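You operate a simulated robot arm through the tools that you are given. There is no shell and no other tool.

The job below is to be done with a simulated robot arm. You get a single attempt, and the scene is never put back.

Task
Put things in order on the top of table five. At the end: the clear bulb from the top of table five stands where the yellow tyre seal can stood; the silver angle bracket from the top of table five stands on top of the white filter element; the silver valve from the top of table five stands where the clear bulb stood; the yellow tyre seal can is in the grey bucket; the teal carton (marked "PISTON RINGS") stands where the silver angle bracket stood; whatever was shut is shut again. Leave all else as you found it, and nothing knocked over.

Only the result counts: the job must be done as asked and must still hold three seconds after the hand-in. Knocking over, shifting, dropping, spilling or breaking anything else fails it. Lids that push on must go on centred and level and be pressed home; caps that screw on are set level and turned clockwise until they are tight.

Robot
A 6-joint arm with a two-finger gripper, fixed in place. Base frame: the origin is at the foot of the arm, x ahead of it, y to its left, z up; the work surface is at about z = 0.76. Readings come in m, degrees, newtons and seconds.
With the tool pointing down near the work surface it reaches from about 0.3 to 0.68 m from the base axis. Its first joint turns from -66.0 to 66.0 degrees. Payload 2.45 kg.
The TCP is the grasp point between the finger pads, 0.03 m short of the fingertips. In the tool frame z runs along the fingers and y along their closing line. Largest opening 0.106 m; the body of the gripper starts 0.079 m behind the TCP.
Orientation is told as [roll, pitch, yaw] about the base's x, y, z axes, in that order, counted from this pose: with the fingers straight down and closing along the base's y, the tool's x points along the base's -x, its y along +y and its z along -z.

Tools
- The arm moves only by the tool step_arm. Its argument "increments" is a list of rows, each a list of 7 numbers: the turn, a rotation vector about the tool's x, y, z in degrees, then the shift along the tool's x, y, z in m, then the closure, from 0 (fully open) to 1 (shut). In form: [[rx, ry, rz, tx, ty, tz, gripper], ...]. A call has 1 to 20 rows; each row shifts and turns the commanded pose from where the row before left it, along the tool's axes as they then stand. Rows are played at 5 a second. More than 0.05 m and 8.6 degrees between two rows, or a gripper value outside its range, and nothing of the call is played. Where a pose cannot be reached the arm comes as near as it can. A force on the tool above 40 N (or 10 N above the force at the start of the call, whichever is more), or a blocked arm, ends the call early, and 0.2 s more pass. Each finger travels about 0.153 m/s and halts on what it meets, pressing with about 32 N; the grip force reading is that of the motor and also rises with nothing between the fingers. The clock runs only during rows and for 0.2 s after the last one: add rows that do not move to give the fingers time. It gives the time, the measured TCP pose, the force on the tool (base axes), the opening and the grip force at its end, in the units of the frame above (readings bear some noise), with the torque about the TCP (base axes, N m) and any sound that the robot's microphone picked up.
- Cameras (640 x 400 px; columns grow to the right, rows downward): "scene" is fixed at [0.0566, 0.4095, 1.4189]; the picture's right is [-0.78, -0.63, 0.00], its down [-0.27, 0.34, -0.90] and it looks along [0.57, -0.70, -0.43] (base axes); focal length 248 px, centre (320, 200). "wrist" rides on the gripper at [0.077, -0.002, -0.106] in the tool frame; the picture's right is [0.02, 1.00, 0.00], its down [-0.78, 0.02, -0.62] and it looks along [-0.62, 0.01, 0.78] (tool axes); focal length 247 px, centre (320, 200). There is no depth. A picture from a camera that has moved, and an enlarged one, comes with that camera's place and axes in the base frame and with its lens.
- camera(camera): a new picture of that camera. No time passes.
- enlarge(camera, box): a new picture of the part [left, top, right, bottom] of that camera's present view, enlarged. No time passes.
- finish_job(): hands the job in; it is judged then, once.

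Places have to be worked out from the pictures, the camera data and where the tool is seen. Open the gripper and draw the arm clear of the work before you hand the job in, unless the task says otherwise.

The tools are called after ">>>" as a command line: name --pt "numbers of a row" for each row, then --argument value for the rest, lists and objects as JSON in quotes. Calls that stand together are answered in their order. step_arm: Moves the arm, as the interface text tells. Its arguments: {"type":"object","properties":{"increments":{"type":"array","items":{"type":"array","items":{"type":"number"}}}},"required":["increments"]} The other tools are called the same way: camera (camera) takes a picture; enlarge (camera, box) takes an enlarged picture of a part of a camera's view; finish_job () hands the job in.

At the start:

```text
time_s: 0.0
position: [0.2919, -0.1281, 1.2804]
tcp_rot: [0.0, 0.0, 0.0]
ft_force: [0.0, -0.1, 0.1]
wrist_torque: [0.02, 0.02, 0.02]
finger_gap: 0.1059
gripper_force: 0.0
```

scene: 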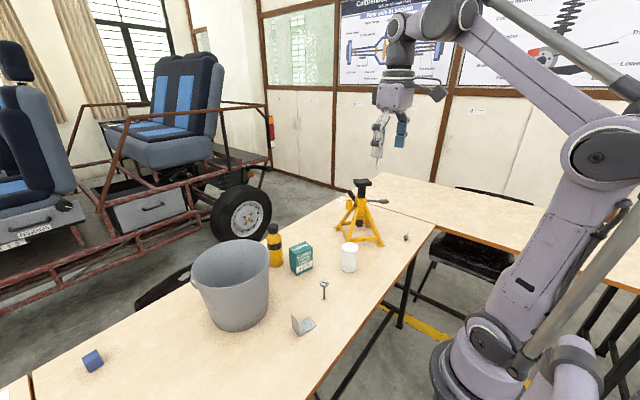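
wrist: 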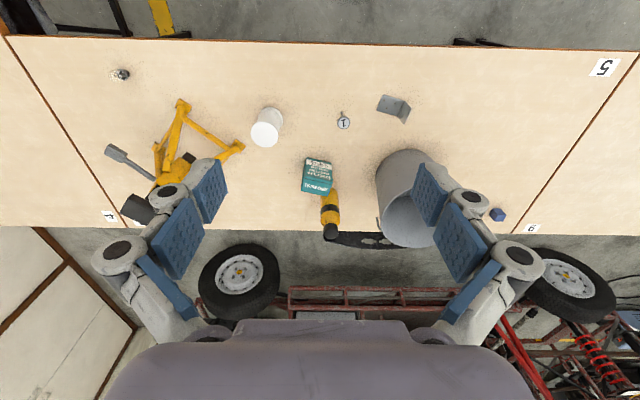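

I start by looking at the pieces more closely in both cameras.

>>> enlarge --camera "scene" --box '[180, 160, 440, 350]'

>>> enlarge --camera "wrist" --box '[80, 40, 280, 230]'

>>> enlarge --camera "wrist" --box '[240, 60, 460, 260]'

```text
2.11 times, centred on (310, 255) of scene
camera zoom: at [0.0566, 0.4095, 1.4189], right [-0.78, -0.63, 0.0], down [-0.27, 0.34, -0.9], along [0.57, -0.7, -0.43], focal length 522 px, centre (341, 84)
```

zoom: 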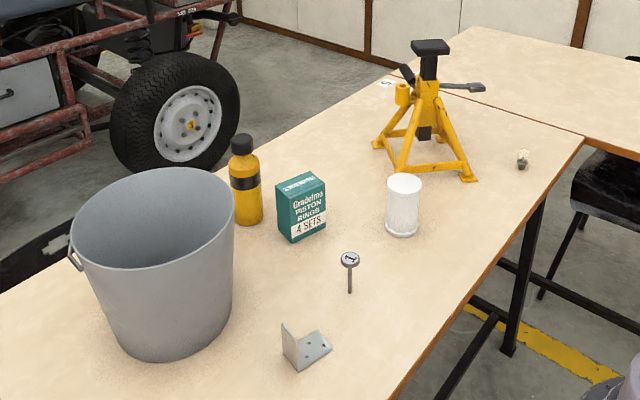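

```text
2.11 times, centred on (180, 135) of wrist
camera zoom: at [0.2152, -0.131, 1.3864], right [-0.02, 1.0, 0.0], down [0.78, 0.02, 0.62], along [0.62, 0.01, -0.78], focal length 520 px, centre (615, 337)
```

zoom: 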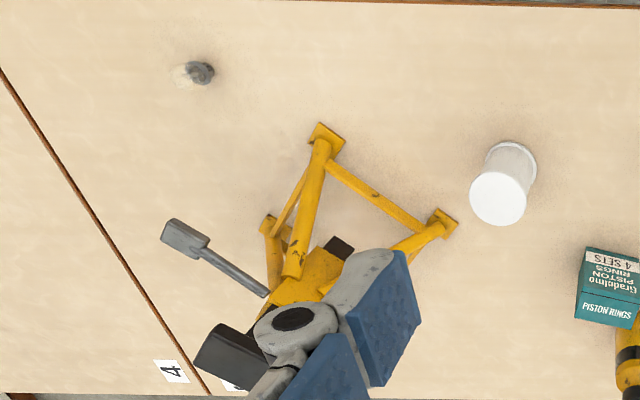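

```text
2.00 times, centred on (350, 160) of wrist
camera zoom: at [0.2152, -0.131, 1.3864], right [-0.02, 1.0, 0.0], down [0.78, 0.02, 0.62], along [0.62, 0.01, -0.78], focal length 494 px, centre (260, 280)
```

zoom: 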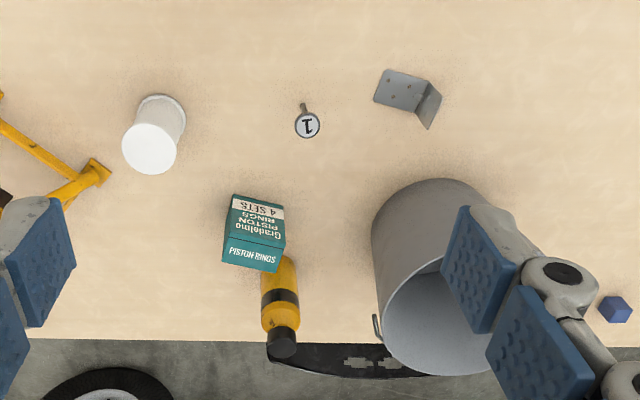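

The can sits near (0.69, -0.09), carton near (0.59, -0.13), valve standing on its stem near (0.43, -0.07), filter near (0.45, -0.25), bulb near (0.35, -0.58) and bucket near (0.59, 0.15). I move the arm lower and forward for a closer wrist view.

>>> step_arm --pt "0 0 0 -0.02 0.005 0.025 0" --pt "0 0 0 -0.02 0.005 0.025 0" --pt "0 0 0 -0.02 0.005 0.025 0" --pt "0 0 0 -0.02 0.005 0.025 0" --pt "0 0 0 -0.02 0.005 0.025 0" --pt "0 0 0 -0.02 0.005 0.025 0"

>>> camera --camera "wrist"

```text
time_s: 1.4
position: [0.4122, -0.0967, 1.1324]
tcp_rot: [0.0, -0.1, -0.1]
ft_force: [0.2, 0.4, 0.2]
wrist_torque: [-0.02, 0.02, 0.01]
finger_gap: 0.1059
gripper_force: 0.0
```

```text
taken
camera wrist: at [0.3353, -0.1001, 1.2375], right [-0.02, 1.0, 0.0], down [0.78, 0.02, 0.62], along [0.62, 0.01, -0.78], focal length 247 px, centre (320, 200)
```

wrist: 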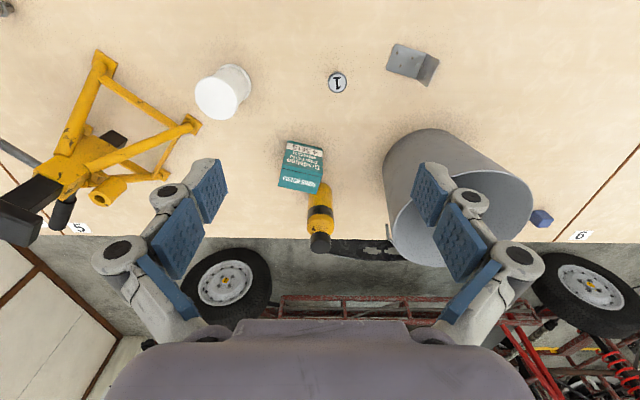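

>>> enlarge --camera "wrist" --box '[220, 30, 460, 180]'

>>> enlarge --camera "wrist" --box '[240, 120, 400, 260]'

>>> enlarge --camera "scene" --box '[250, 210, 370, 350]'

>>> enlarge --camera "scene" --box '[330, 170, 450, 280]'

```text
2.67 times, centred on (340, 105) of wrist
camera zoom: at [0.3353, -0.1001, 1.2375], right [-0.02, 1.0, 0.0], down [0.78, 0.02, 0.62], along [0.62, 0.01, -0.78], focal length 659 px, centre (267, 453)
```

zoom: 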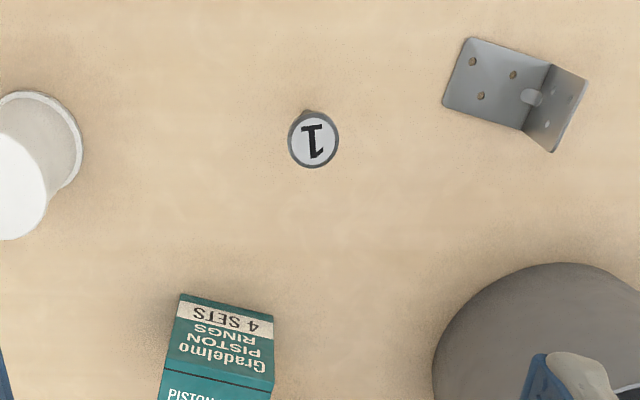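

```text
2.86 times, centred on (320, 190) of wrist
camera zoom: at [0.3353, -0.1001, 1.2375], right [-0.02, 1.0, 0.0], down [0.78, 0.02, 0.62], along [0.62, 0.01, -0.78], focal length 706 px, centre (320, 229)
```

zoom: 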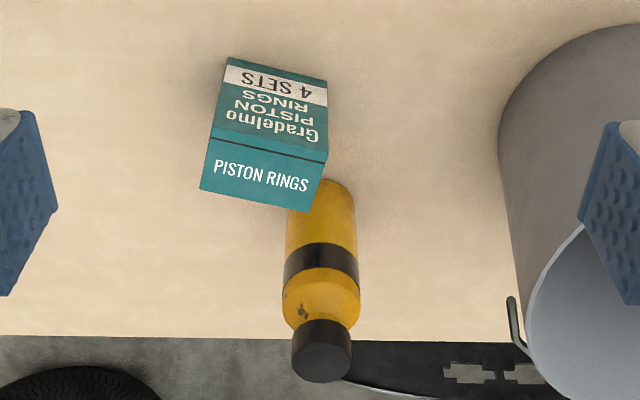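

```text
2.86 times, centred on (310, 280) of scene
camera zoom: at [0.0566, 0.4095, 1.4189], right [-0.78, -0.63, 0.0], down [-0.27, 0.34, -0.9], along [0.57, -0.7, -0.43], focal length 709 px, centre (349, -29)
```

zoom: 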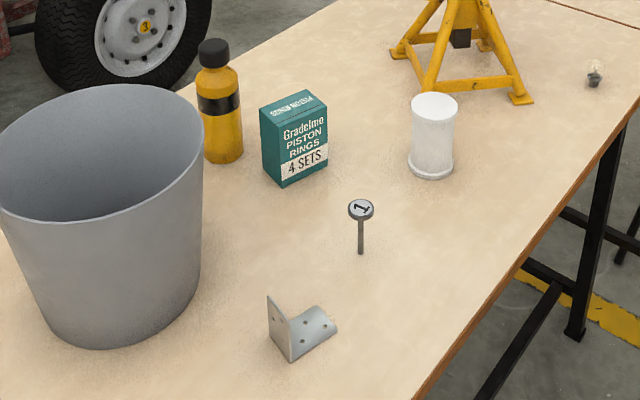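

```text
3.64 times, centred on (390, 225) of scene
camera zoom: at [0.0566, 0.4095, 1.4189], right [-0.78, -0.63, 0.0], down [-0.27, 0.34, -0.9], along [0.57, -0.7, -0.43], focal length 902 px, centre (66, 109)
```

zoom: 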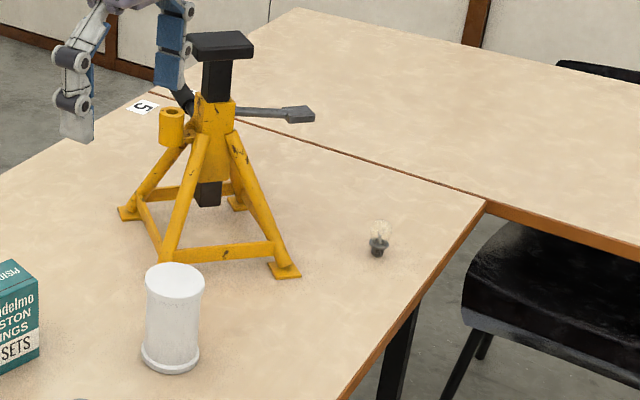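

The can stands at about (0.694, -0.091), 0.174 m tall and 0.055 m across. I move the open gripper to a point above it to see how far the arm reaches with the tool vertical.

>>> step_arm --pt "0 0 0 -0.035 0.001 0.012 0" --pt "0 0 0 -0.035 0.001 0.012 0" --pt "0 0 0 -0.035 0.001 0.012 0" --pt "0 0 0 -0.035 0.001 0.012 0" --pt "0 0 0 -0.035 0.001 0.012 0" --pt "0 0 0 -0.035 0.001 0.012 0" --pt "0 0 0 -0.035 0 0.012 0" --pt "0 0 0 -0.035 0 0.012 0" --pt "0 0 0 0 0 0 0"

>>> camera --camera "wrist"

>>> camera --camera "scene"

```text
time_s: 3.4
position: [0.6522, -0.0829, 1.0225]
tcp_rot: [0.0, 0.0, 0.0]
ft_force: [0.8, 0.2, -0.6]
wrist_torque: [0.02, 0.03, 0.0]
finger_gap: 0.106
gripper_force: 0.0
out of reach, approached as far as the arm can: row 7, 8
```

```text
taken
camera wrist: at [0.5765, -0.0866, 1.1293], right [-0.02, 1.0, 0.0], down [0.78, 0.02, 0.62], along [0.62, 0.01, -0.78], focal length 247 px, centre (320, 200)
```

wrist: 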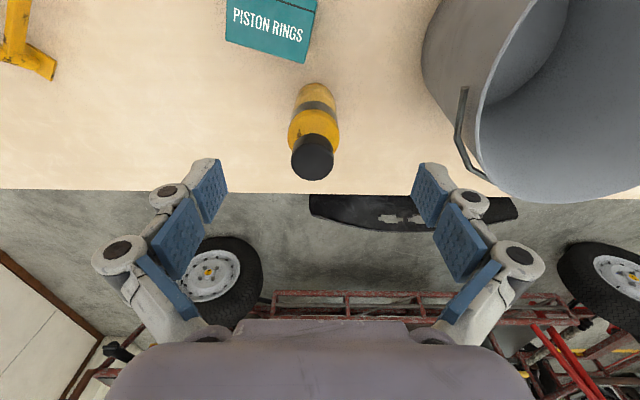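

```text
taken
```

scene: 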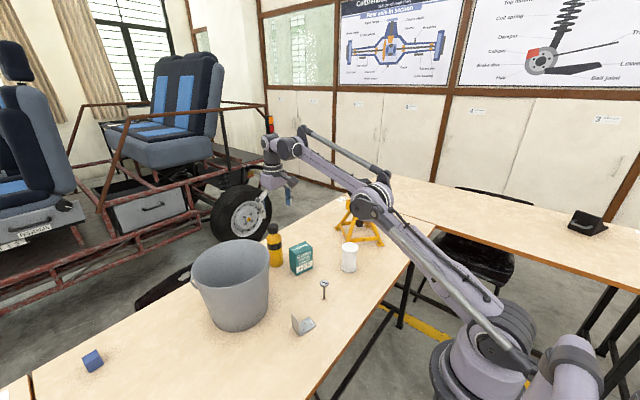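

With the tool straight down the arm stops at x≈0.652, short of the can at x≈0.692. I tilt the tool 20° outward, so the fingers lean away from the base, and read the pose.

>>> step_arm --pt "0 -5 0 0 0 0 0" --pt "0 -5 0 0 0 0 0" --pt "0 -5 0 0 0 0 0" --pt "0 -5 0 0 0 0 0" --pt "0 0 0 0 0 0 0"

```text
time_s: 4.6
position: [0.6533, -0.0854, 1.021]
tcp_rot: [0.0, -20.2, 0.1]
ft_force: [0.5, -0.3, -1.4]
wrist_torque: [0.03, -0.01, 0.0]
finger_gap: 0.1062
gripper_force: 0.2
```

The commanded pose restarts from the reached pose, and the 20° tilt holds. I line up on the can along the tool axis and come partway down before checking.

>>> step_arm --pt "0 0 0 0.015 -0.007 -0.0055 0" --pt "0 0 0 0 0 0.0265 0" --pt "0 0 0 0 0 0.0265 0" --pt "0 0 0 0 0 0 0"

>>> camera --camera "wrist"

>>> enlarge --camera "scene" --box '[200, 130, 360, 290]'

```text
time_s: 5.6
position: [0.6557, -0.0949, 0.9707]
tcp_rot: [0.0, -20.0, 0.0]
ft_force: [0.2, 0.0, -0.4]
wrist_torque: [-0.01, -0.02, 0.03]
finger_gap: 0.106
gripper_force: 0.1
```

```text
taken
camera wrist: at [0.547, -0.0969, 1.0449], right [-0.02, 1.0, -0.01], down [0.52, 0.02, 0.85], along [0.85, 0.01, -0.52], focal length 247 px, centre (320, 200)
```

wrist: 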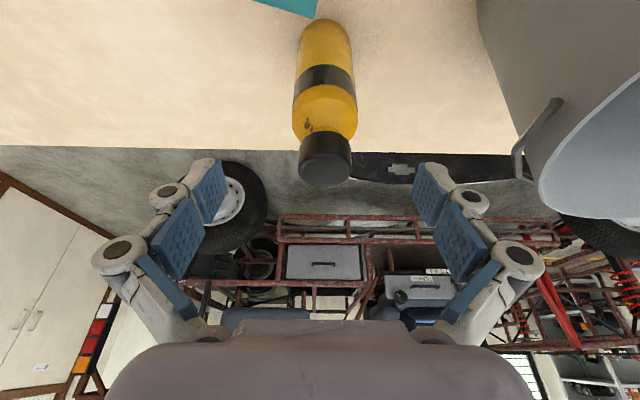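

```text
2.50 times, centred on (280, 210) of scene
camera zoom: at [0.0566, 0.4095, 1.4189], right [-0.78, -0.63, 0.0], down [-0.27, 0.34, -0.9], along [0.57, -0.7, -0.43], focal length 620 px, centre (420, 175)
```

zoom: 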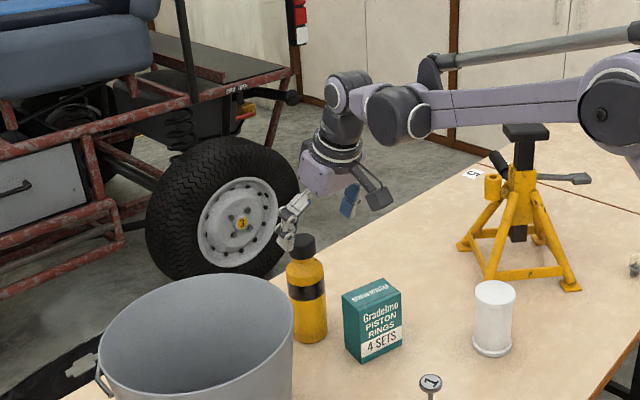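

The can is centred between the fingers, within about 4 mm. I go down along the tool axis to grip height at z≈0.873.

>>> step_arm --pt "0 0 0 0 0.0033 0.026 0" --pt "0 0 0 0 0 0.026 0" --pt "0 0 0 0 0 0.026 0" --pt "0 0 0 0 0 0.026 0" --pt "0 0 0 0 0 0 0"

>>> camera --camera "wrist"

>>> enlarge --camera "scene" --box '[200, 130, 360, 290]'

```text
time_s: 6.8
position: [0.6909, -0.0897, 0.8733]
tcp_rot: [0.2, -20.1, -0.1]
ft_force: [-0.6, -0.1, 0.5]
wrist_torque: [0.04, -0.03, 0.04]
finger_gap: 0.1058
gripper_force: 0.0
```

```text
taken
camera wrist: at [0.583, -0.0926, 0.9477], right [-0.02, 1.0, -0.01], down [0.52, 0.02, 0.85], along [0.85, 0.01, -0.52], focal length 247 px, centre (320, 200)
```

wrist: 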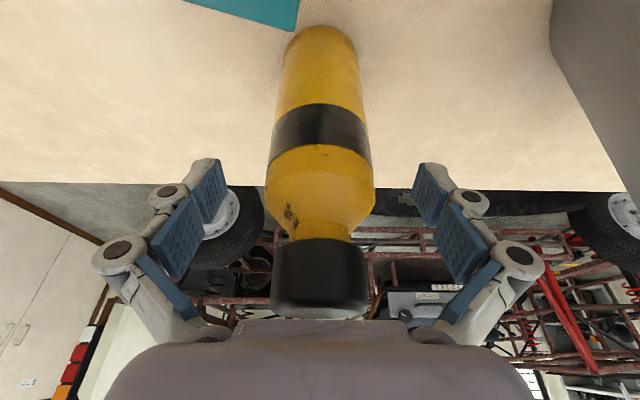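

```text
2.50 times, centred on (280, 210) of scene
camera zoom: at [0.0566, 0.4095, 1.4189], right [-0.78, -0.63, 0.0], down [-0.27, 0.34, -0.9], along [0.57, -0.7, -0.43], focal length 620 px, centre (420, 175)
```

zoom: 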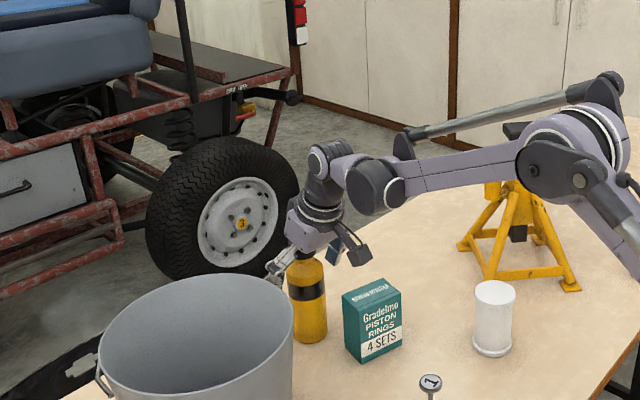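

The can body sits between the pads just below its shoulder, so I close the gripper.

>>> step_arm --pt "0 0 0 0 0 0 1" --pt "0 0 0 0 0 0 1" --pt "0 0 0 0 0 0 1" --pt "0 0 0 0 0 0 1"

>>> camera --camera "wrist"

```text
time_s: 7.8
position: [0.6914, -0.091, 0.8744]
tcp_rot: [-0.1, -20.2, 0.0]
ft_force: [-0.8, -0.7, 12.9]
wrist_torque: [-0.08, 0.25, -0.09]
finger_gap: 0.055
gripper_force: 31.5
```

```text
taken
camera wrist: at [0.5828, -0.0929, 0.9484], right [-0.02, 1.0, -0.01], down [0.52, 0.02, 0.85], along [0.85, 0.01, -0.52], focal length 247 px, centre (320, 200)
```

wrist: 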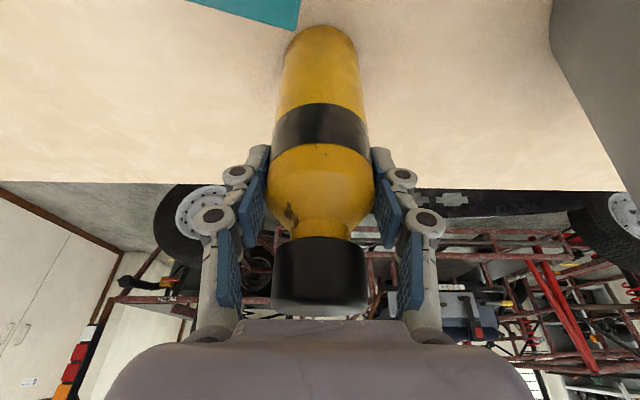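

The can is held with a 0.055 m gap. I lift it straight up 0.15 m, keeping the tilt so that it stays upright.

>>> step_arm --pt "0 0 0 -0.0034 0 -0.0094 1" --pt "0 0 0 -0.0068 0 -0.0188 1" --pt "0 0 0 -0.0103 0 -0.0282 1" --pt "0 0 0 -0.0103 0 -0.0282 1" --pt "0 0 0 -0.0103 0 -0.0282 1" --pt "0 0 0 -0.0103 0 -0.0282 1" --pt "0 0 0 0 0 0 1"

>>> camera --camera "scene"

>>> camera --camera "wrist"

```text
time_s: 9.4
position: [0.6887, -0.0921, 1.0249]
tcp_rot: [0.1, -20.1, 0.0]
ft_force: [-0.1, -1.0, -3.6]
wrist_torque: [0.03, 0.0, -0.01]
finger_gap: 0.0545
gripper_force: 32.3
```

```text
taken
```

scene: 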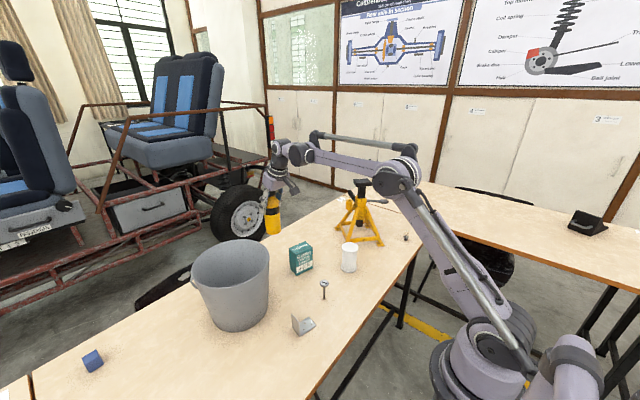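

```text
taken
camera wrist: at [0.5816, -0.0946, 1.0993], right [-0.02, 1.0, -0.01], down [0.52, 0.02, 0.85], along [0.85, 0.01, -0.52], focal length 247 px, centre (320, 200)
```

wrist: 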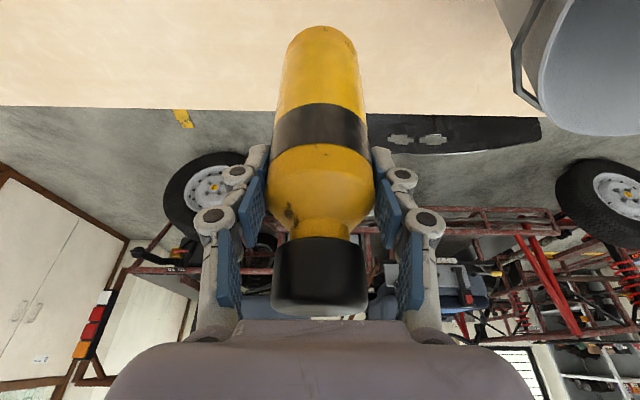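

The can is off the table with its bottom near z≈0.91. Before placing it I pull back and up for an unobstructed view of the bucket.

>>> step_arm --pt "0 0 0 0.023 0.0047 -0.0243 1" --pt "0 0 0 0.023 0.0047 -0.0243 1" --pt "0 0 0 0.023 0.0047 -0.0243 1" --pt "0 0 0 0.023 0.0047 -0.0243 1" --pt "0 0 0 0.023 0.0047 -0.0243 1" --pt "0 0 0 0.023 0.0047 -0.0243 1" --pt "0 0 0 0.023 0.0047 -0.0243 1" --pt "0 0 0 0.023 0.0047 -0.0243 1" --pt "0 0 0 0.023 0.0047 -0.0243 1" --pt "0 0 0 0 0 0 1"

>>> camera --camera "wrist"

>>> camera --camera "scene"

```text
time_s: 11.6
position: [0.4223, -0.0469, 1.1574]
tcp_rot: [0.0, -20.1, 0.0]
ft_force: [0.6, -0.7, -4.0]
wrist_torque: [-0.01, -0.01, 0.0]
finger_gap: 0.0549
gripper_force: 32.1
```

```text
taken
camera wrist: at [0.3139, -0.0497, 1.2318], right [-0.02, 1.0, -0.01], down [0.52, 0.02, 0.85], along [0.85, 0.01, -0.52], focal length 247 px, centre (320, 200)
```

wrist: 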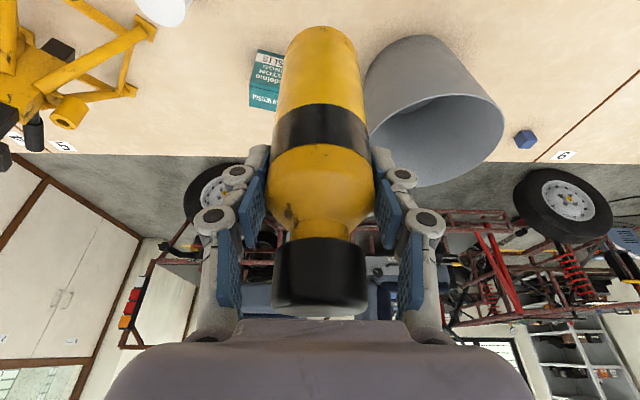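

```text
taken
```

scene: 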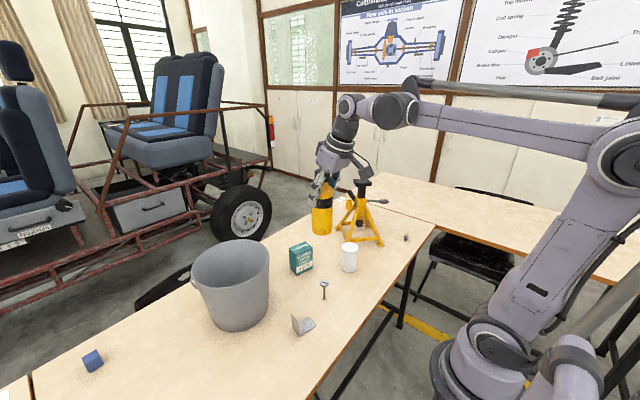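

The bucket rim centre comes out at about (0.60, 0.133), rim z≈0.96, radius ≈0.11. I carry the can over the bucket and check from the scene camera.

>>> step_arm --pt "0 0 0 -0.0236 0.0257 0.0096 1" --pt "0 0 0 -0.0236 0.0257 0.0096 1" --pt "0 0 0 -0.0236 0.0257 0.0096 1" --pt "0 0 0 -0.0236 0.0257 0.0096 1" --pt "0 0 0 -0.0236 0.0257 0.0096 1" --pt "0 0 0 -0.0236 0.0257 0.0096 1" --pt "0 0 0 -0.0236 0.0257 0.0096 1" --pt "0 0 0 0 0 0 1"

>>> camera --camera "wrist"

>>> enlarge --camera "scene" --box '[140, 130, 360, 350]'

```text
time_s: 13.4
position: [0.6003, 0.1322, 1.1511]
tcp_rot: [0.0, -20.1, 0.0]
ft_force: [-0.4, 0.5, -4.5]
wrist_torque: [-0.02, 0.0, 0.01]
finger_gap: 0.0551
gripper_force: 31.5
```

```text
taken
camera wrist: at [0.4921, 0.1298, 1.2256], right [-0.02, 1.0, -0.01], down [0.52, 0.02, 0.85], along [0.85, 0.01, -0.52], focal length 247 px, centre (320, 200)
```

wrist: 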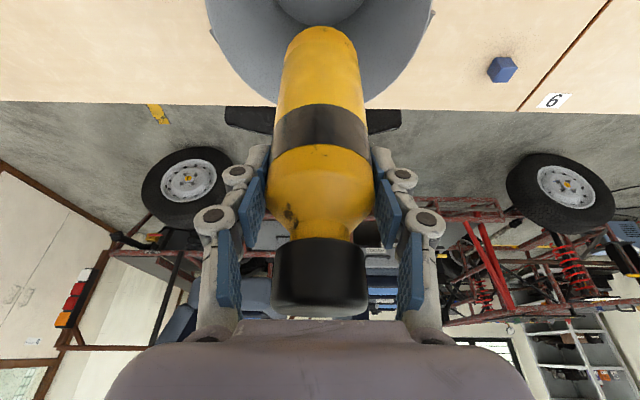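

```text
1.82 times, centred on (250, 240) of scene
camera zoom: at [0.0566, 0.4096, 1.4189], right [-0.78, -0.63, 0.0], down [-0.27, 0.34, -0.9], along [0.57, -0.7, -0.43], focal length 451 px, centre (447, 127)
```

zoom: 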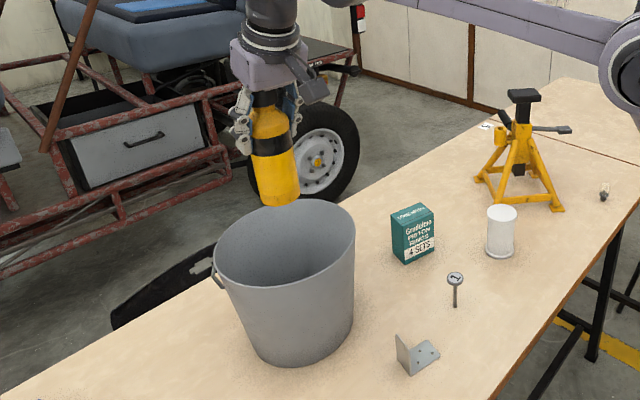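

The can hangs over the bucket's middle: the rim is symmetric about it, the far rim is at x≈0.705, and the projected landing spot matches the base centre. I lower it most of the way.

>>> step_arm --pt "0 0 0 0.0103 0 0.0282 1" --pt "0 0 0 0.0103 0 0.0282 1" --pt "0 0 0 0.0103 0 0.0282 1" --pt "0 0 0 0.0103 0 0.0282 1" --pt "0 0 0 0.0103 0 0.0282 1" --pt "0 0 0 0.0103 0 0.0282 1" --pt "0 0 0 0.0103 0 0.0282 1" --pt "0 0 0 0.0103 0 0.0282 1" --pt "0 0 0 0 0 0 1"

>>> enlarge --camera "scene" --box '[140, 130, 360, 350]'

>>> camera --camera "wrist"

```text
time_s: 15.4
position: [0.6001, 0.1311, 0.9116]
tcp_rot: [0.1, -20.1, 0.0]
ft_force: [0.5, 0.8, -4.3]
wrist_torque: [-0.02, 0.0, 0.03]
finger_gap: 0.055
gripper_force: 32.0
```

```text
1.82 times, centred on (250, 240) of scene
camera zoom: at [0.0566, 0.4095, 1.4189], right [-0.78, -0.63, 0.0], down [-0.27, 0.34, -0.9], along [0.57, -0.7, -0.43], focal length 451 px, centre (447, 127)
```

zoom: 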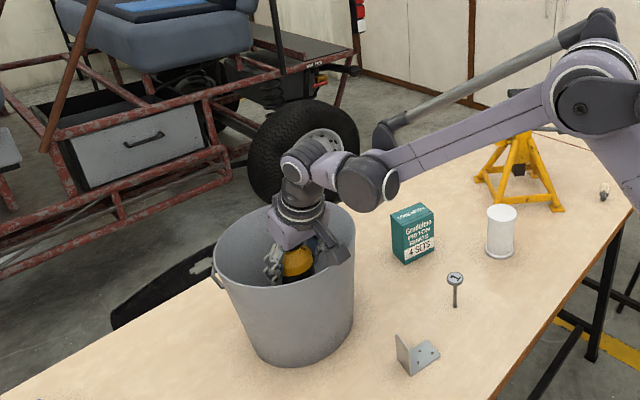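

```text
taken
camera wrist: at [0.4926, 0.1277, 0.9849], right [-0.02, 1.0, -0.01], down [0.52, 0.02, 0.85], along [0.85, 0.01, -0.52], focal length 247 px, centre (320, 200)
```

wrist: 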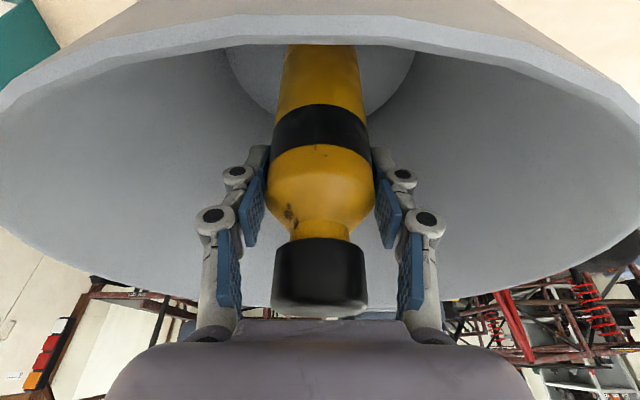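

The wrist camera is getting close to the near rim at x≈0.49. I shift the can 0.035 m toward the far side, still inside the bottom, to clear the rim before lowering slowly.

>>> step_arm --pt "0 0 0 -0.0165 0 0.006 1" --pt "0 0 0 -0.0165 0 0.006 1" --pt "0 0 0 0.0034 0 0.0094 1" --pt "0 0 0 0.0034 0 0.0094 1" --pt "0 0 0 0 0 0 1"

>>> camera --camera "wrist"

>>> enlarge --camera "scene" --box '[180, 170, 310, 300]'

```text
time_s: 16.6
position: [0.6352, 0.1329, 0.8917]
tcp_rot: [0.1, -20.1, 0.0]
ft_force: [-0.2, -0.6, -4.2]
wrist_torque: [0.02, 0.03, -0.02]
finger_gap: 0.0549
gripper_force: 31.9
```

```text
taken
camera wrist: at [0.5272, 0.1293, 0.965], right [-0.02, 1.0, -0.01], down [0.52, 0.02, 0.85], along [0.85, 0.01, -0.52], focal length 247 px, centre (320, 200)
```

wrist: 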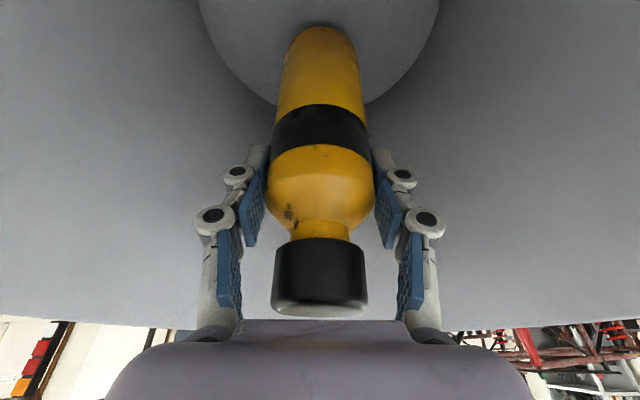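

```text
3.08 times, centred on (245, 235) of scene
camera zoom: at [0.0566, 0.4095, 1.4189], right [-0.78, -0.63, 0.0], down [-0.27, 0.34, -0.9], along [0.57, -0.7, -0.43], focal length 763 px, centre (551, 92)
```

zoom: 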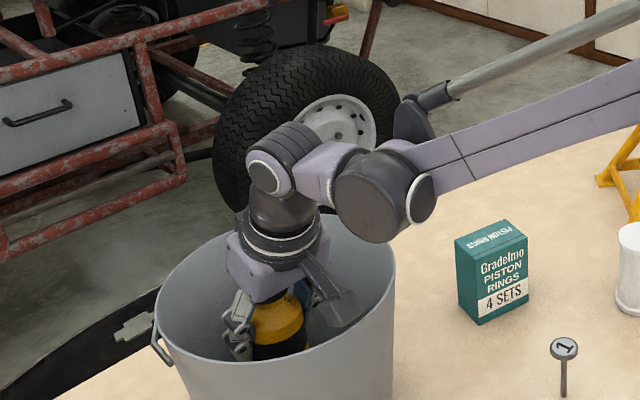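

The camera now clears the rim and the can is nearly on the bucket floor. I lower it in small steps until I feel contact.

>>> step_arm --pt "0 0 0 0.0014 0 0.0038 1" --pt "0 0 0 0.0014 0 0.0038 1" --pt "0 0 0 0 0 0 1"

```text
time_s: 17.4
position: [0.6356, 0.1323, 0.8838]
tcp_rot: [0.1, -20.1, 0.0]
ft_force: [0.0, -0.5, 7.6]
wrist_torque: [0.16, 1.49, 0.06]
finger_gap: 0.0548
gripper_force: 32.0
```

Contact shows at z≈0.884, where the force goes from -4 to +8 N. I open the fingers partway to release the can.

>>> step_arm --pt "0 0 0 0 0 0 0.35" --pt "0 0 0 0 0 0 0.25" --pt "0 0 0 0 0 0 0.2" --pt "0 0 0 0 0 0 0.2"

>>> camera --camera "wrist"

```text
time_s: 18.4
position: [0.6343, 0.1324, 0.884]
tcp_rot: [0.1, -20.1, 0.0]
ft_force: [3.1, -0.7, 9.1]
wrist_torque: [0.15, 1.24, 0.07]
finger_gap: 0.0847
gripper_force: 0.2
```

```text
taken
camera wrist: at [0.5272, 0.1294, 0.9574], right [-0.02, 1.0, -0.01], down [0.52, 0.02, 0.85], along [0.85, 0.01, -0.52], focal length 247 px, centre (320, 200)
```

wrist: 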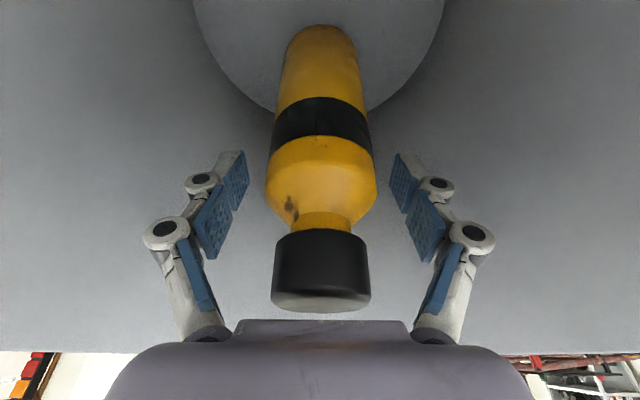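

The residual force and torque (9 N upward, 1.2 Nm) match the wrist camera housing resting on the bucket rim, not the can. I raise straight up to relieve it and re-check.

>>> step_arm --pt "0 0 0 -0.0034 0 -0.0094 0.2" --pt "0 0 0 -0.0034 0 -0.0094 0.2" --pt "0 0 0 0 0 0 0.2"

>>> camera --camera "wrist"

>>> enlarge --camera "scene" --box '[180, 170, 310, 300]'

```text
time_s: 19.2
position: [0.6339, 0.1314, 0.9043]
tcp_rot: [0.1, -20.1, -0.1]
ft_force: [-1.1, 0.0, 0.4]
wrist_torque: [0.04, -0.01, 0.03]
finger_gap: 0.0847
gripper_force: 0.1
```

```text
taken
camera wrist: at [0.5272, 0.1294, 0.9776], right [-0.02, 1.0, -0.01], down [0.52, 0.02, 0.85], along [0.85, 0.01, -0.52], focal length 247 px, centre (320, 200)
```

wrist: 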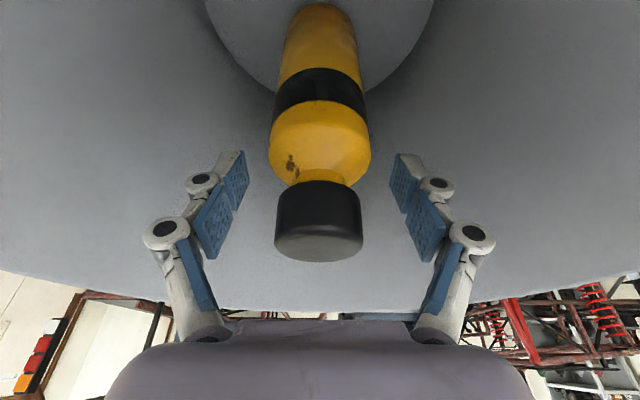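

```text
3.08 times, centred on (245, 235) of scene
camera zoom: at [0.0566, 0.4095, 1.4189], right [-0.78, -0.63, 0.0], down [-0.27, 0.34, -0.9], along [0.57, -0.7, -0.43], focal length 763 px, centre (551, 92)
```

zoom: 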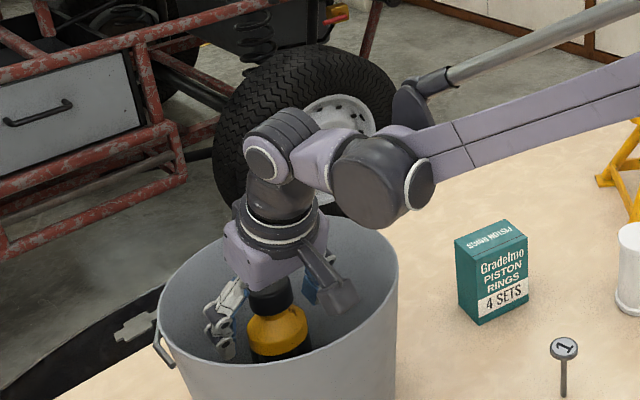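

The contact is relieved and the can stands upright in the bucket. I withdraw straight up.

>>> step_arm --pt "0 0 0 -0.0068 0 -0.0188 0.2" --pt "0 0 0 -0.0103 0 -0.0282 0.2" --pt "0 0 0 -0.0103 0 -0.0282 0.2" --pt "0 0 0 -0.0103 0 -0.0282 0.2" --pt "0 0 0 -0.0103 0 -0.0282 0.2" --pt "0 0 0 -0.0103 0 -0.0282 0.2" --pt "0 0 0 -0.0103 0 -0.0282 0.2" --pt "0 0 0 -0.0103 0 -0.0282 0" --pt "0 0 0 0 0 0 0"

>>> camera --camera "wrist"

>>> enlarge --camera "scene" --box '[140, 150, 360, 350]'

```text
time_s: 21.2
position: [0.6362, 0.13, 1.1337]
tcp_rot: [0.1, -20.0, 0.0]
ft_force: [0.4, 0.9, -0.3]
wrist_torque: [-0.03, 0.05, 0.03]
finger_gap: 0.1062
gripper_force: 0.1
```

```text
taken
camera wrist: at [0.5276, 0.1285, 1.2072], right [-0.02, 1.0, -0.01], down [0.52, 0.02, 0.85], along [0.85, 0.01, -0.52], focal length 247 px, centre (320, 200)
```

wrist: 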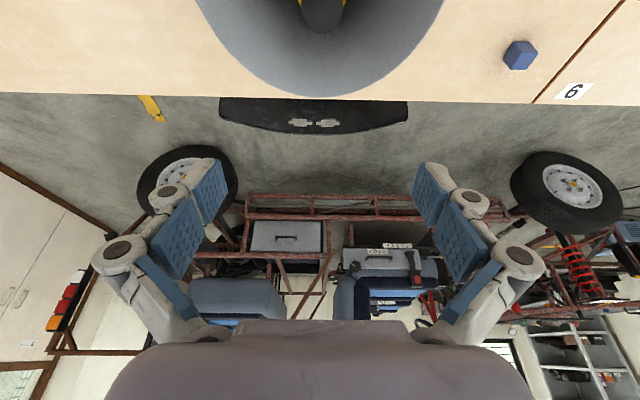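

```text
2.00 times, centred on (250, 250) of scene
camera zoom: at [0.0566, 0.4095, 1.4189], right [-0.78, -0.63, 0.0], down [-0.27, 0.34, -0.9], along [0.57, -0.7, -0.43], focal length 496 px, centre (460, 100)
```

zoom: 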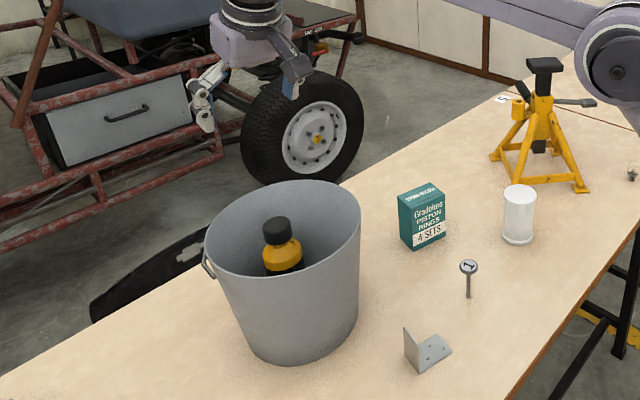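

The can stands in the bucket, which has not moved. Next is the bulb near (0.35, -0.58): I pull back, level the tool and yaw it -59° so it faces the bulb radially.

>>> step_arm --pt "0 0 0 0.0209 -0.025 -0.0156 0" --pt "0 0 0 0.0209 -0.025 -0.0156 0" --pt "0 0 0 0.0209 -0.025 -0.0156 0" --pt "0 0 0 0.0209 -0.025 -0.0156 0" --pt "0 0 0 0.0209 -0.025 -0.0156 0" --pt "0 0 0 0.0209 -0.025 -0.0156 0" --pt "0 0 0 0.0209 -0.025 -0.0156 0" --pt "0 0 0 0.0209 -0.025 -0.0156 0" --pt "0 5 0 0 0 0 0" --pt "0 5 0 0 0 0 0" --pt "0 5 0 0 0 0 0" --pt "0 5 0 0 0 0 0" --pt "0 0 7.375 0 0 0 0" --pt "0 0 7.375 0 0 0 0" --pt "0 0 7.375 0 0 0 0" --pt "0 0 7.375 0 0 0 0" --pt "0 0 7.375 0 0 0 0" --pt "0 0 7.375 0 0 0 0" --pt "0 0 7.375 0 0 0 0" --pt "0 0 7.375 0 0 0 0"

>>> camera --camera "wrist"

>>> camera --camera "scene"

```text
time_s: 25.4
position: [0.4352, -0.0681, 1.1929]
tcp_rot: [0.1, -0.1, -59.2]
ft_force: [-0.1, 1.0, 0.1]
wrist_torque: [0.01, -0.02, -0.02]
finger_gap: 0.1061
gripper_force: 0.0
```

```text
taken
camera wrist: at [0.3945, -0.005, 1.3001], right [0.85, 0.53, 0.0], down [0.41, -0.66, 0.62], along [0.33, -0.53, -0.78], focal length 247 px, centre (320, 200)
```

wrist: 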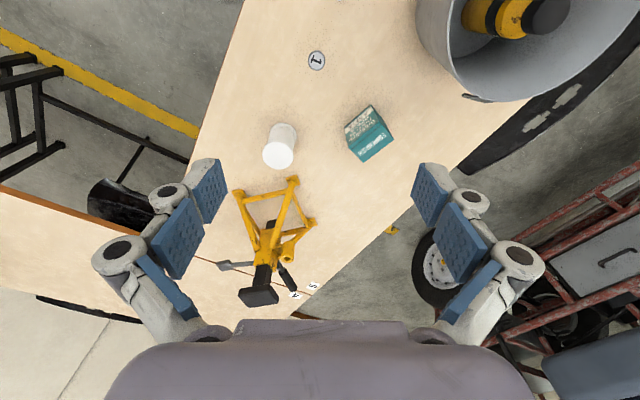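

```text
taken
```

scene: 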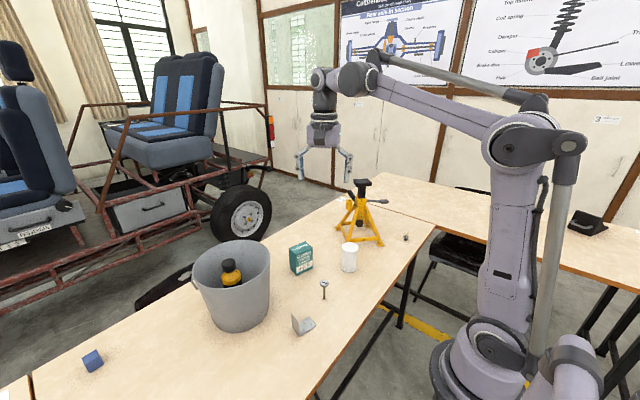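

The tool is level and yawed toward the bulb. I move to a viewpoint short of the bulb, at about (0.26, -0.42, 1.15).

>>> step_arm --pt "0 0 0 -0.0192 -0.0301 0.0039 0" --pt "0 0 0 -0.0192 -0.0301 0.0039 0" --pt "0 0 0 -0.0192 -0.0301 0.0039 0" --pt "0 0 0 -0.0192 -0.0301 0.0039 0" --pt "0 0 0 -0.0192 -0.0301 0.0039 0" --pt "0 0 0 -0.0192 -0.0301 0.0039 0" --pt "0 0 0 -0.0192 -0.0301 0.0039 0" --pt "0 0 0 -0.0192 -0.0301 0.0039 0" --pt "0 0 0 -0.0192 -0.0301 0.0039 0" --pt "0 0 0 -0.0192 -0.0301 0.0039 0" --pt "0 0 0 -0.0192 -0.0301 0.0039 0" --pt "0 0 0 0 0 0 0"

>>> camera --camera "wrist"

>>> camera --camera "scene"

```text
time_s: 28.0
position: [0.2595, -0.4187, 1.1488]
tcp_rot: [0.1, 0.0, -59.0]
ft_force: [0.5, 0.0, -1.0]
wrist_torque: [0.01, 0.03, 0.0]
finger_gap: 0.1058
gripper_force: 0.1
```

```text
taken
camera wrist: at [0.2191, -0.3555, 1.2549], right [0.85, 0.53, 0.0], down [0.42, -0.66, 0.62], along [0.33, -0.53, -0.78], focal length 247 px, centre (320, 200)
```

wrist: 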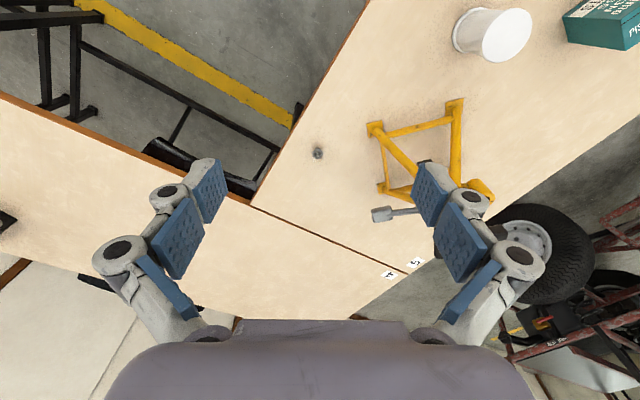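

```text
taken
```

scene: 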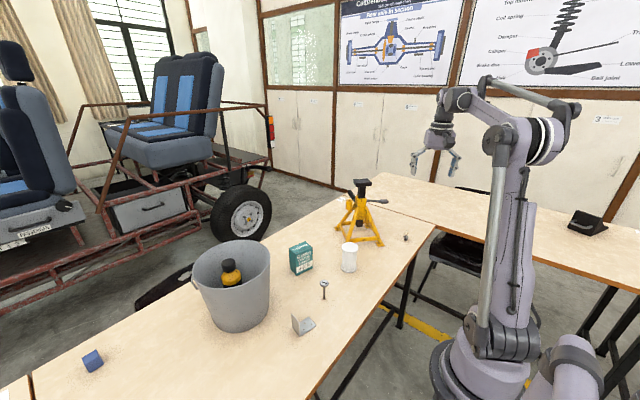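

>>> enlarge --camera "wrist" --box '[270, 110, 400, 230]'

>>> enlarge --camera "scene" --box '[380, 215, 430, 255]'

```text
3.33 times, centred on (335, 170) of wrist
camera zoom: at [0.2191, -0.3555, 1.2549], right [0.85, 0.53, 0.0], down [0.42, -0.66, 0.62], along [0.33, -0.53, -0.78], focal length 823 px, centre (270, 300)
```

zoom: 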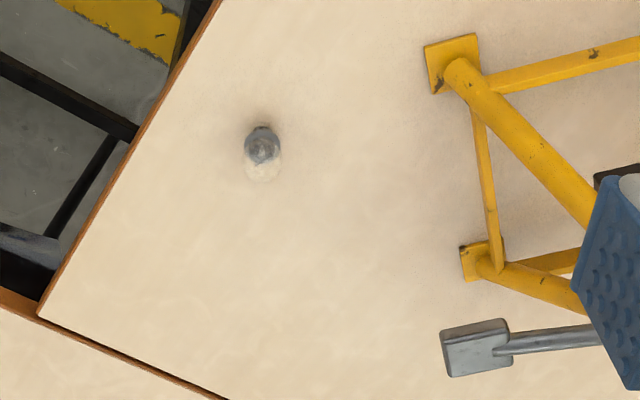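

```text
10.00 times, centred on (405, 235) of scene
camera zoom: at [0.0566, 0.4095, 1.4189], right [-0.78, -0.63, 0.0], down [-0.27, 0.34, -0.9], along [0.57, -0.7, -0.43], focal length 2481 px, centre (-530, -150)
```

zoom: 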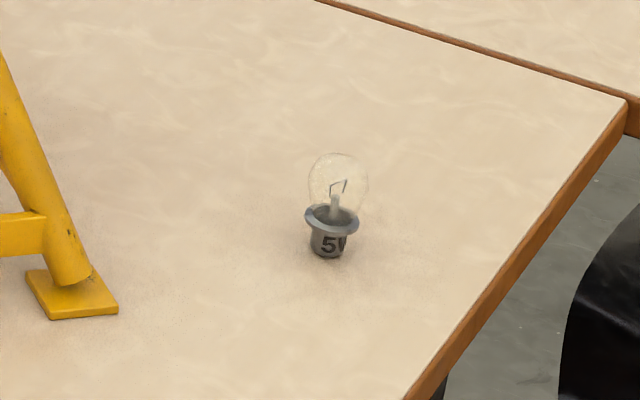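

The bulb stands at about (0.350, -0.577), roughly 0.048 m tall, with a 0.028 m globe over a 0.025 m flange. I tilt 15° outward, since the can's spot will need that too, and approach along the tool axis with the fingers partly closed.

>>> step_arm --pt "0 -5 0 0 0 0 0" --pt "0 -5 0 0 0 0 0.2" --pt "0 -5 0 0 0 0 0.4" --pt "0 0 0 -0.0095 -0.0004 0.0335 0.4" --pt "0 0 0 -0.0095 -0.0004 0.0335 0.4" --pt "0 0 0 -0.0095 -0.0004 0.0335 0.4" --pt "0 0 0 -0.0095 -0.0004 0.0335 0.4" --pt "0 0 0 -0.0095 -0.0004 0.0335 0.4" --pt "0 0 0 -0.0095 -0.0004 0.0335 0.4" --pt "0 0 0 -0.0095 -0.0004 0.0335 0.4" --pt "0 0 0 -0.0095 -0.0004 0.0335 0.4" --pt "0 0 0 -0.0095 -0.0004 0.0335 0.4" --pt "0 0 0 0 0 0 0.4"

>>> camera --camera "wrist"

>>> enlarge --camera "scene" --box '[330, 170, 450, 270]'

```text
time_s: 30.8
position: [0.339, -0.5587, 0.8811]
tcp_rot: [0.1, -15.0, -59.0]
ft_force: [0.3, -0.3, 0.7]
wrist_torque: [-0.01, 0.05, -0.02]
finger_gap: 0.0634
gripper_force: 0.1
```

```text
taken
camera wrist: at [0.2864, -0.4741, 0.9637], right [0.85, 0.53, 0.0], down [0.32, -0.5, 0.8], along [0.43, -0.68, -0.6], focal length 247 px, centre (320, 200)
```

wrist: 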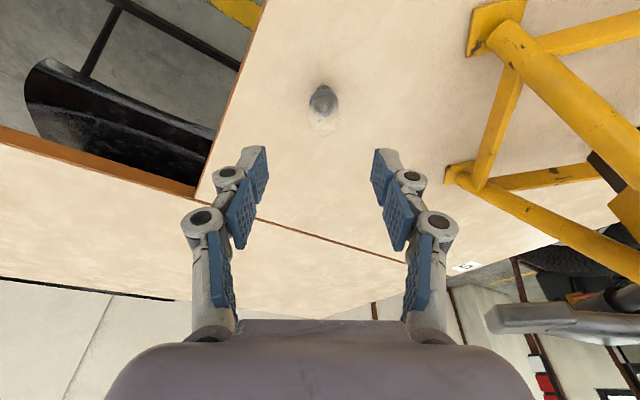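

```text
4.00 times, centred on (390, 220) of scene
camera zoom: at [0.0566, 0.4095, 1.4189], right [-0.78, -0.63, 0.0], down [-0.27, 0.34, -0.9], along [0.57, -0.7, -0.43], focal length 992 px, centre (40, 120)
```

zoom: 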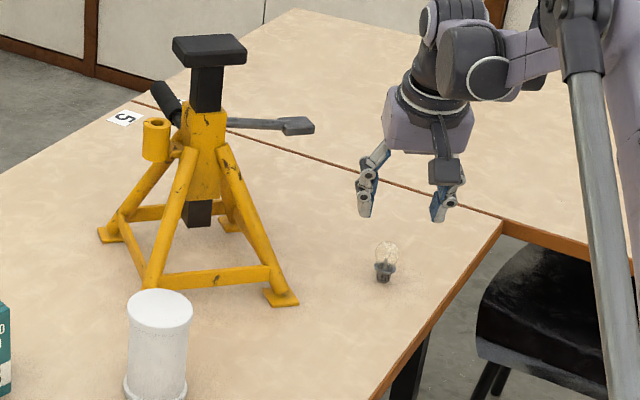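

Finger centreline and bulb line up within a millimetre or two. I come down to where the tips just straddle the globe and check again.

>>> step_arm --pt "0 0 0 0.0004 0 0.018 0.4" --pt "0 0 0 0.0004 0 0.018 0.4" --pt "0 0 0 0.0003 0 0.018 0.4" --pt "0 0 0 0 0 0 0.4"

>>> enlarge --camera "wrist" --box '[220, 80, 420, 240]'

>>> enlarge --camera "scene" --box '[370, 195, 440, 250]'

```text
time_s: 31.8
position: [0.347, -0.5708, 0.8293]
tcp_rot: [0.2, -15.0, -59.0]
ft_force: [0.4, -0.2, 0.6]
wrist_torque: [-0.03, 0.01, 0.01]
finger_gap: 0.0634
gripper_force: 0.1
```

```text
2.50 times, centred on (320, 160) of wrist
camera zoom: at [0.2931, -0.486, 0.912], right [0.85, 0.53, 0.0], down [0.32, -0.5, 0.8], along [0.43, -0.68, -0.6], focal length 617 px, centre (320, 300)
```

zoom: 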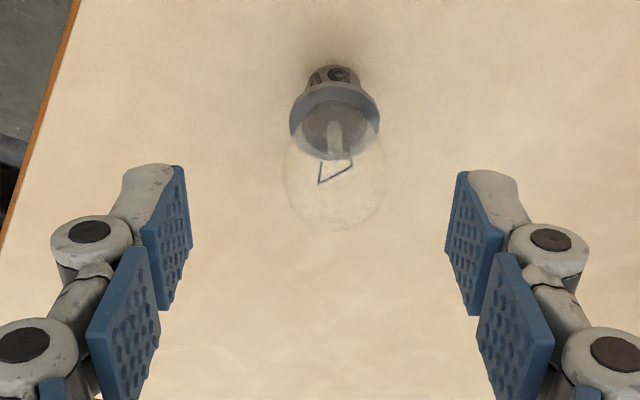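

```text
7.27 times, centred on (405, 222) of scene
camera zoom: at [0.0566, 0.4095, 1.4189], right [-0.78, -0.63, 0.0], down [-0.27, 0.34, -0.9], along [0.57, -0.7, -0.43], focal length 1804 px, centre (-298, 36)
```

zoom: 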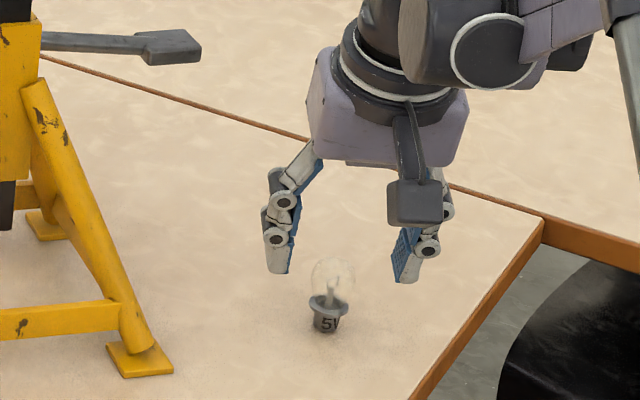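

The bulb sits about 2 mm toward one finger and at radial ≈0.672. I correct that and lower to z≈0.80, keeping the fingertips about 8 mm off the table.

>>> step_arm --pt "0 0 0 0.0016 0.001 0.0097 0.4" --pt "0 0 0 0.0016 0.0005 0.0097 0.4" --pt "0 0 0 0.0016 0.0005 0.0097 0.4" --pt "0 0 0 0 0 0 0.4"

>>> enlarge --camera "wrist" --box '[220, 80, 420, 240]'

>>> enlarge --camera "scene" --box '[370, 195, 440, 250]'

```text
time_s: 32.8
position: [0.3493, -0.5713, 0.7984]
tcp_rot: [0.2, -15.0, -59.0]
ft_force: [-0.2, 0.0, -1.0]
wrist_torque: [0.02, 0.01, -0.03]
finger_gap: 0.0636
gripper_force: 0.0
```

```text
2.50 times, centred on (320, 160) of wrist
camera zoom: at [0.2965, -0.4869, 0.8818], right [0.85, 0.53, 0.0], down [0.32, -0.5, 0.8], along [0.43, -0.68, -0.6], focal length 617 px, centre (320, 300)
```

zoom: 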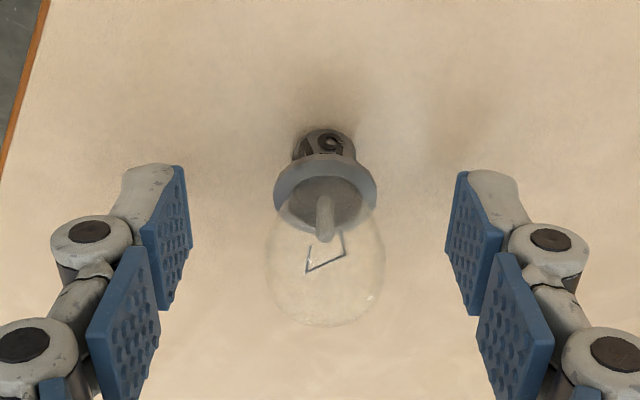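

```text
7.27 times, centred on (405, 222) of scene
camera zoom: at [0.0566, 0.4095, 1.4189], right [-0.78, -0.63, 0.0], down [-0.27, 0.34, -0.9], along [0.57, -0.7, -0.43], focal length 1804 px, centre (-298, 36)
```

zoom: 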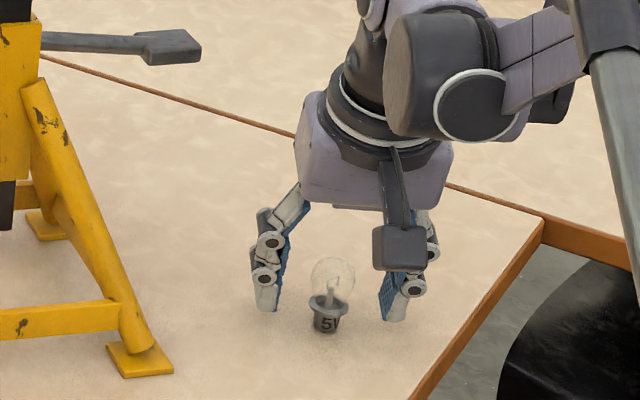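

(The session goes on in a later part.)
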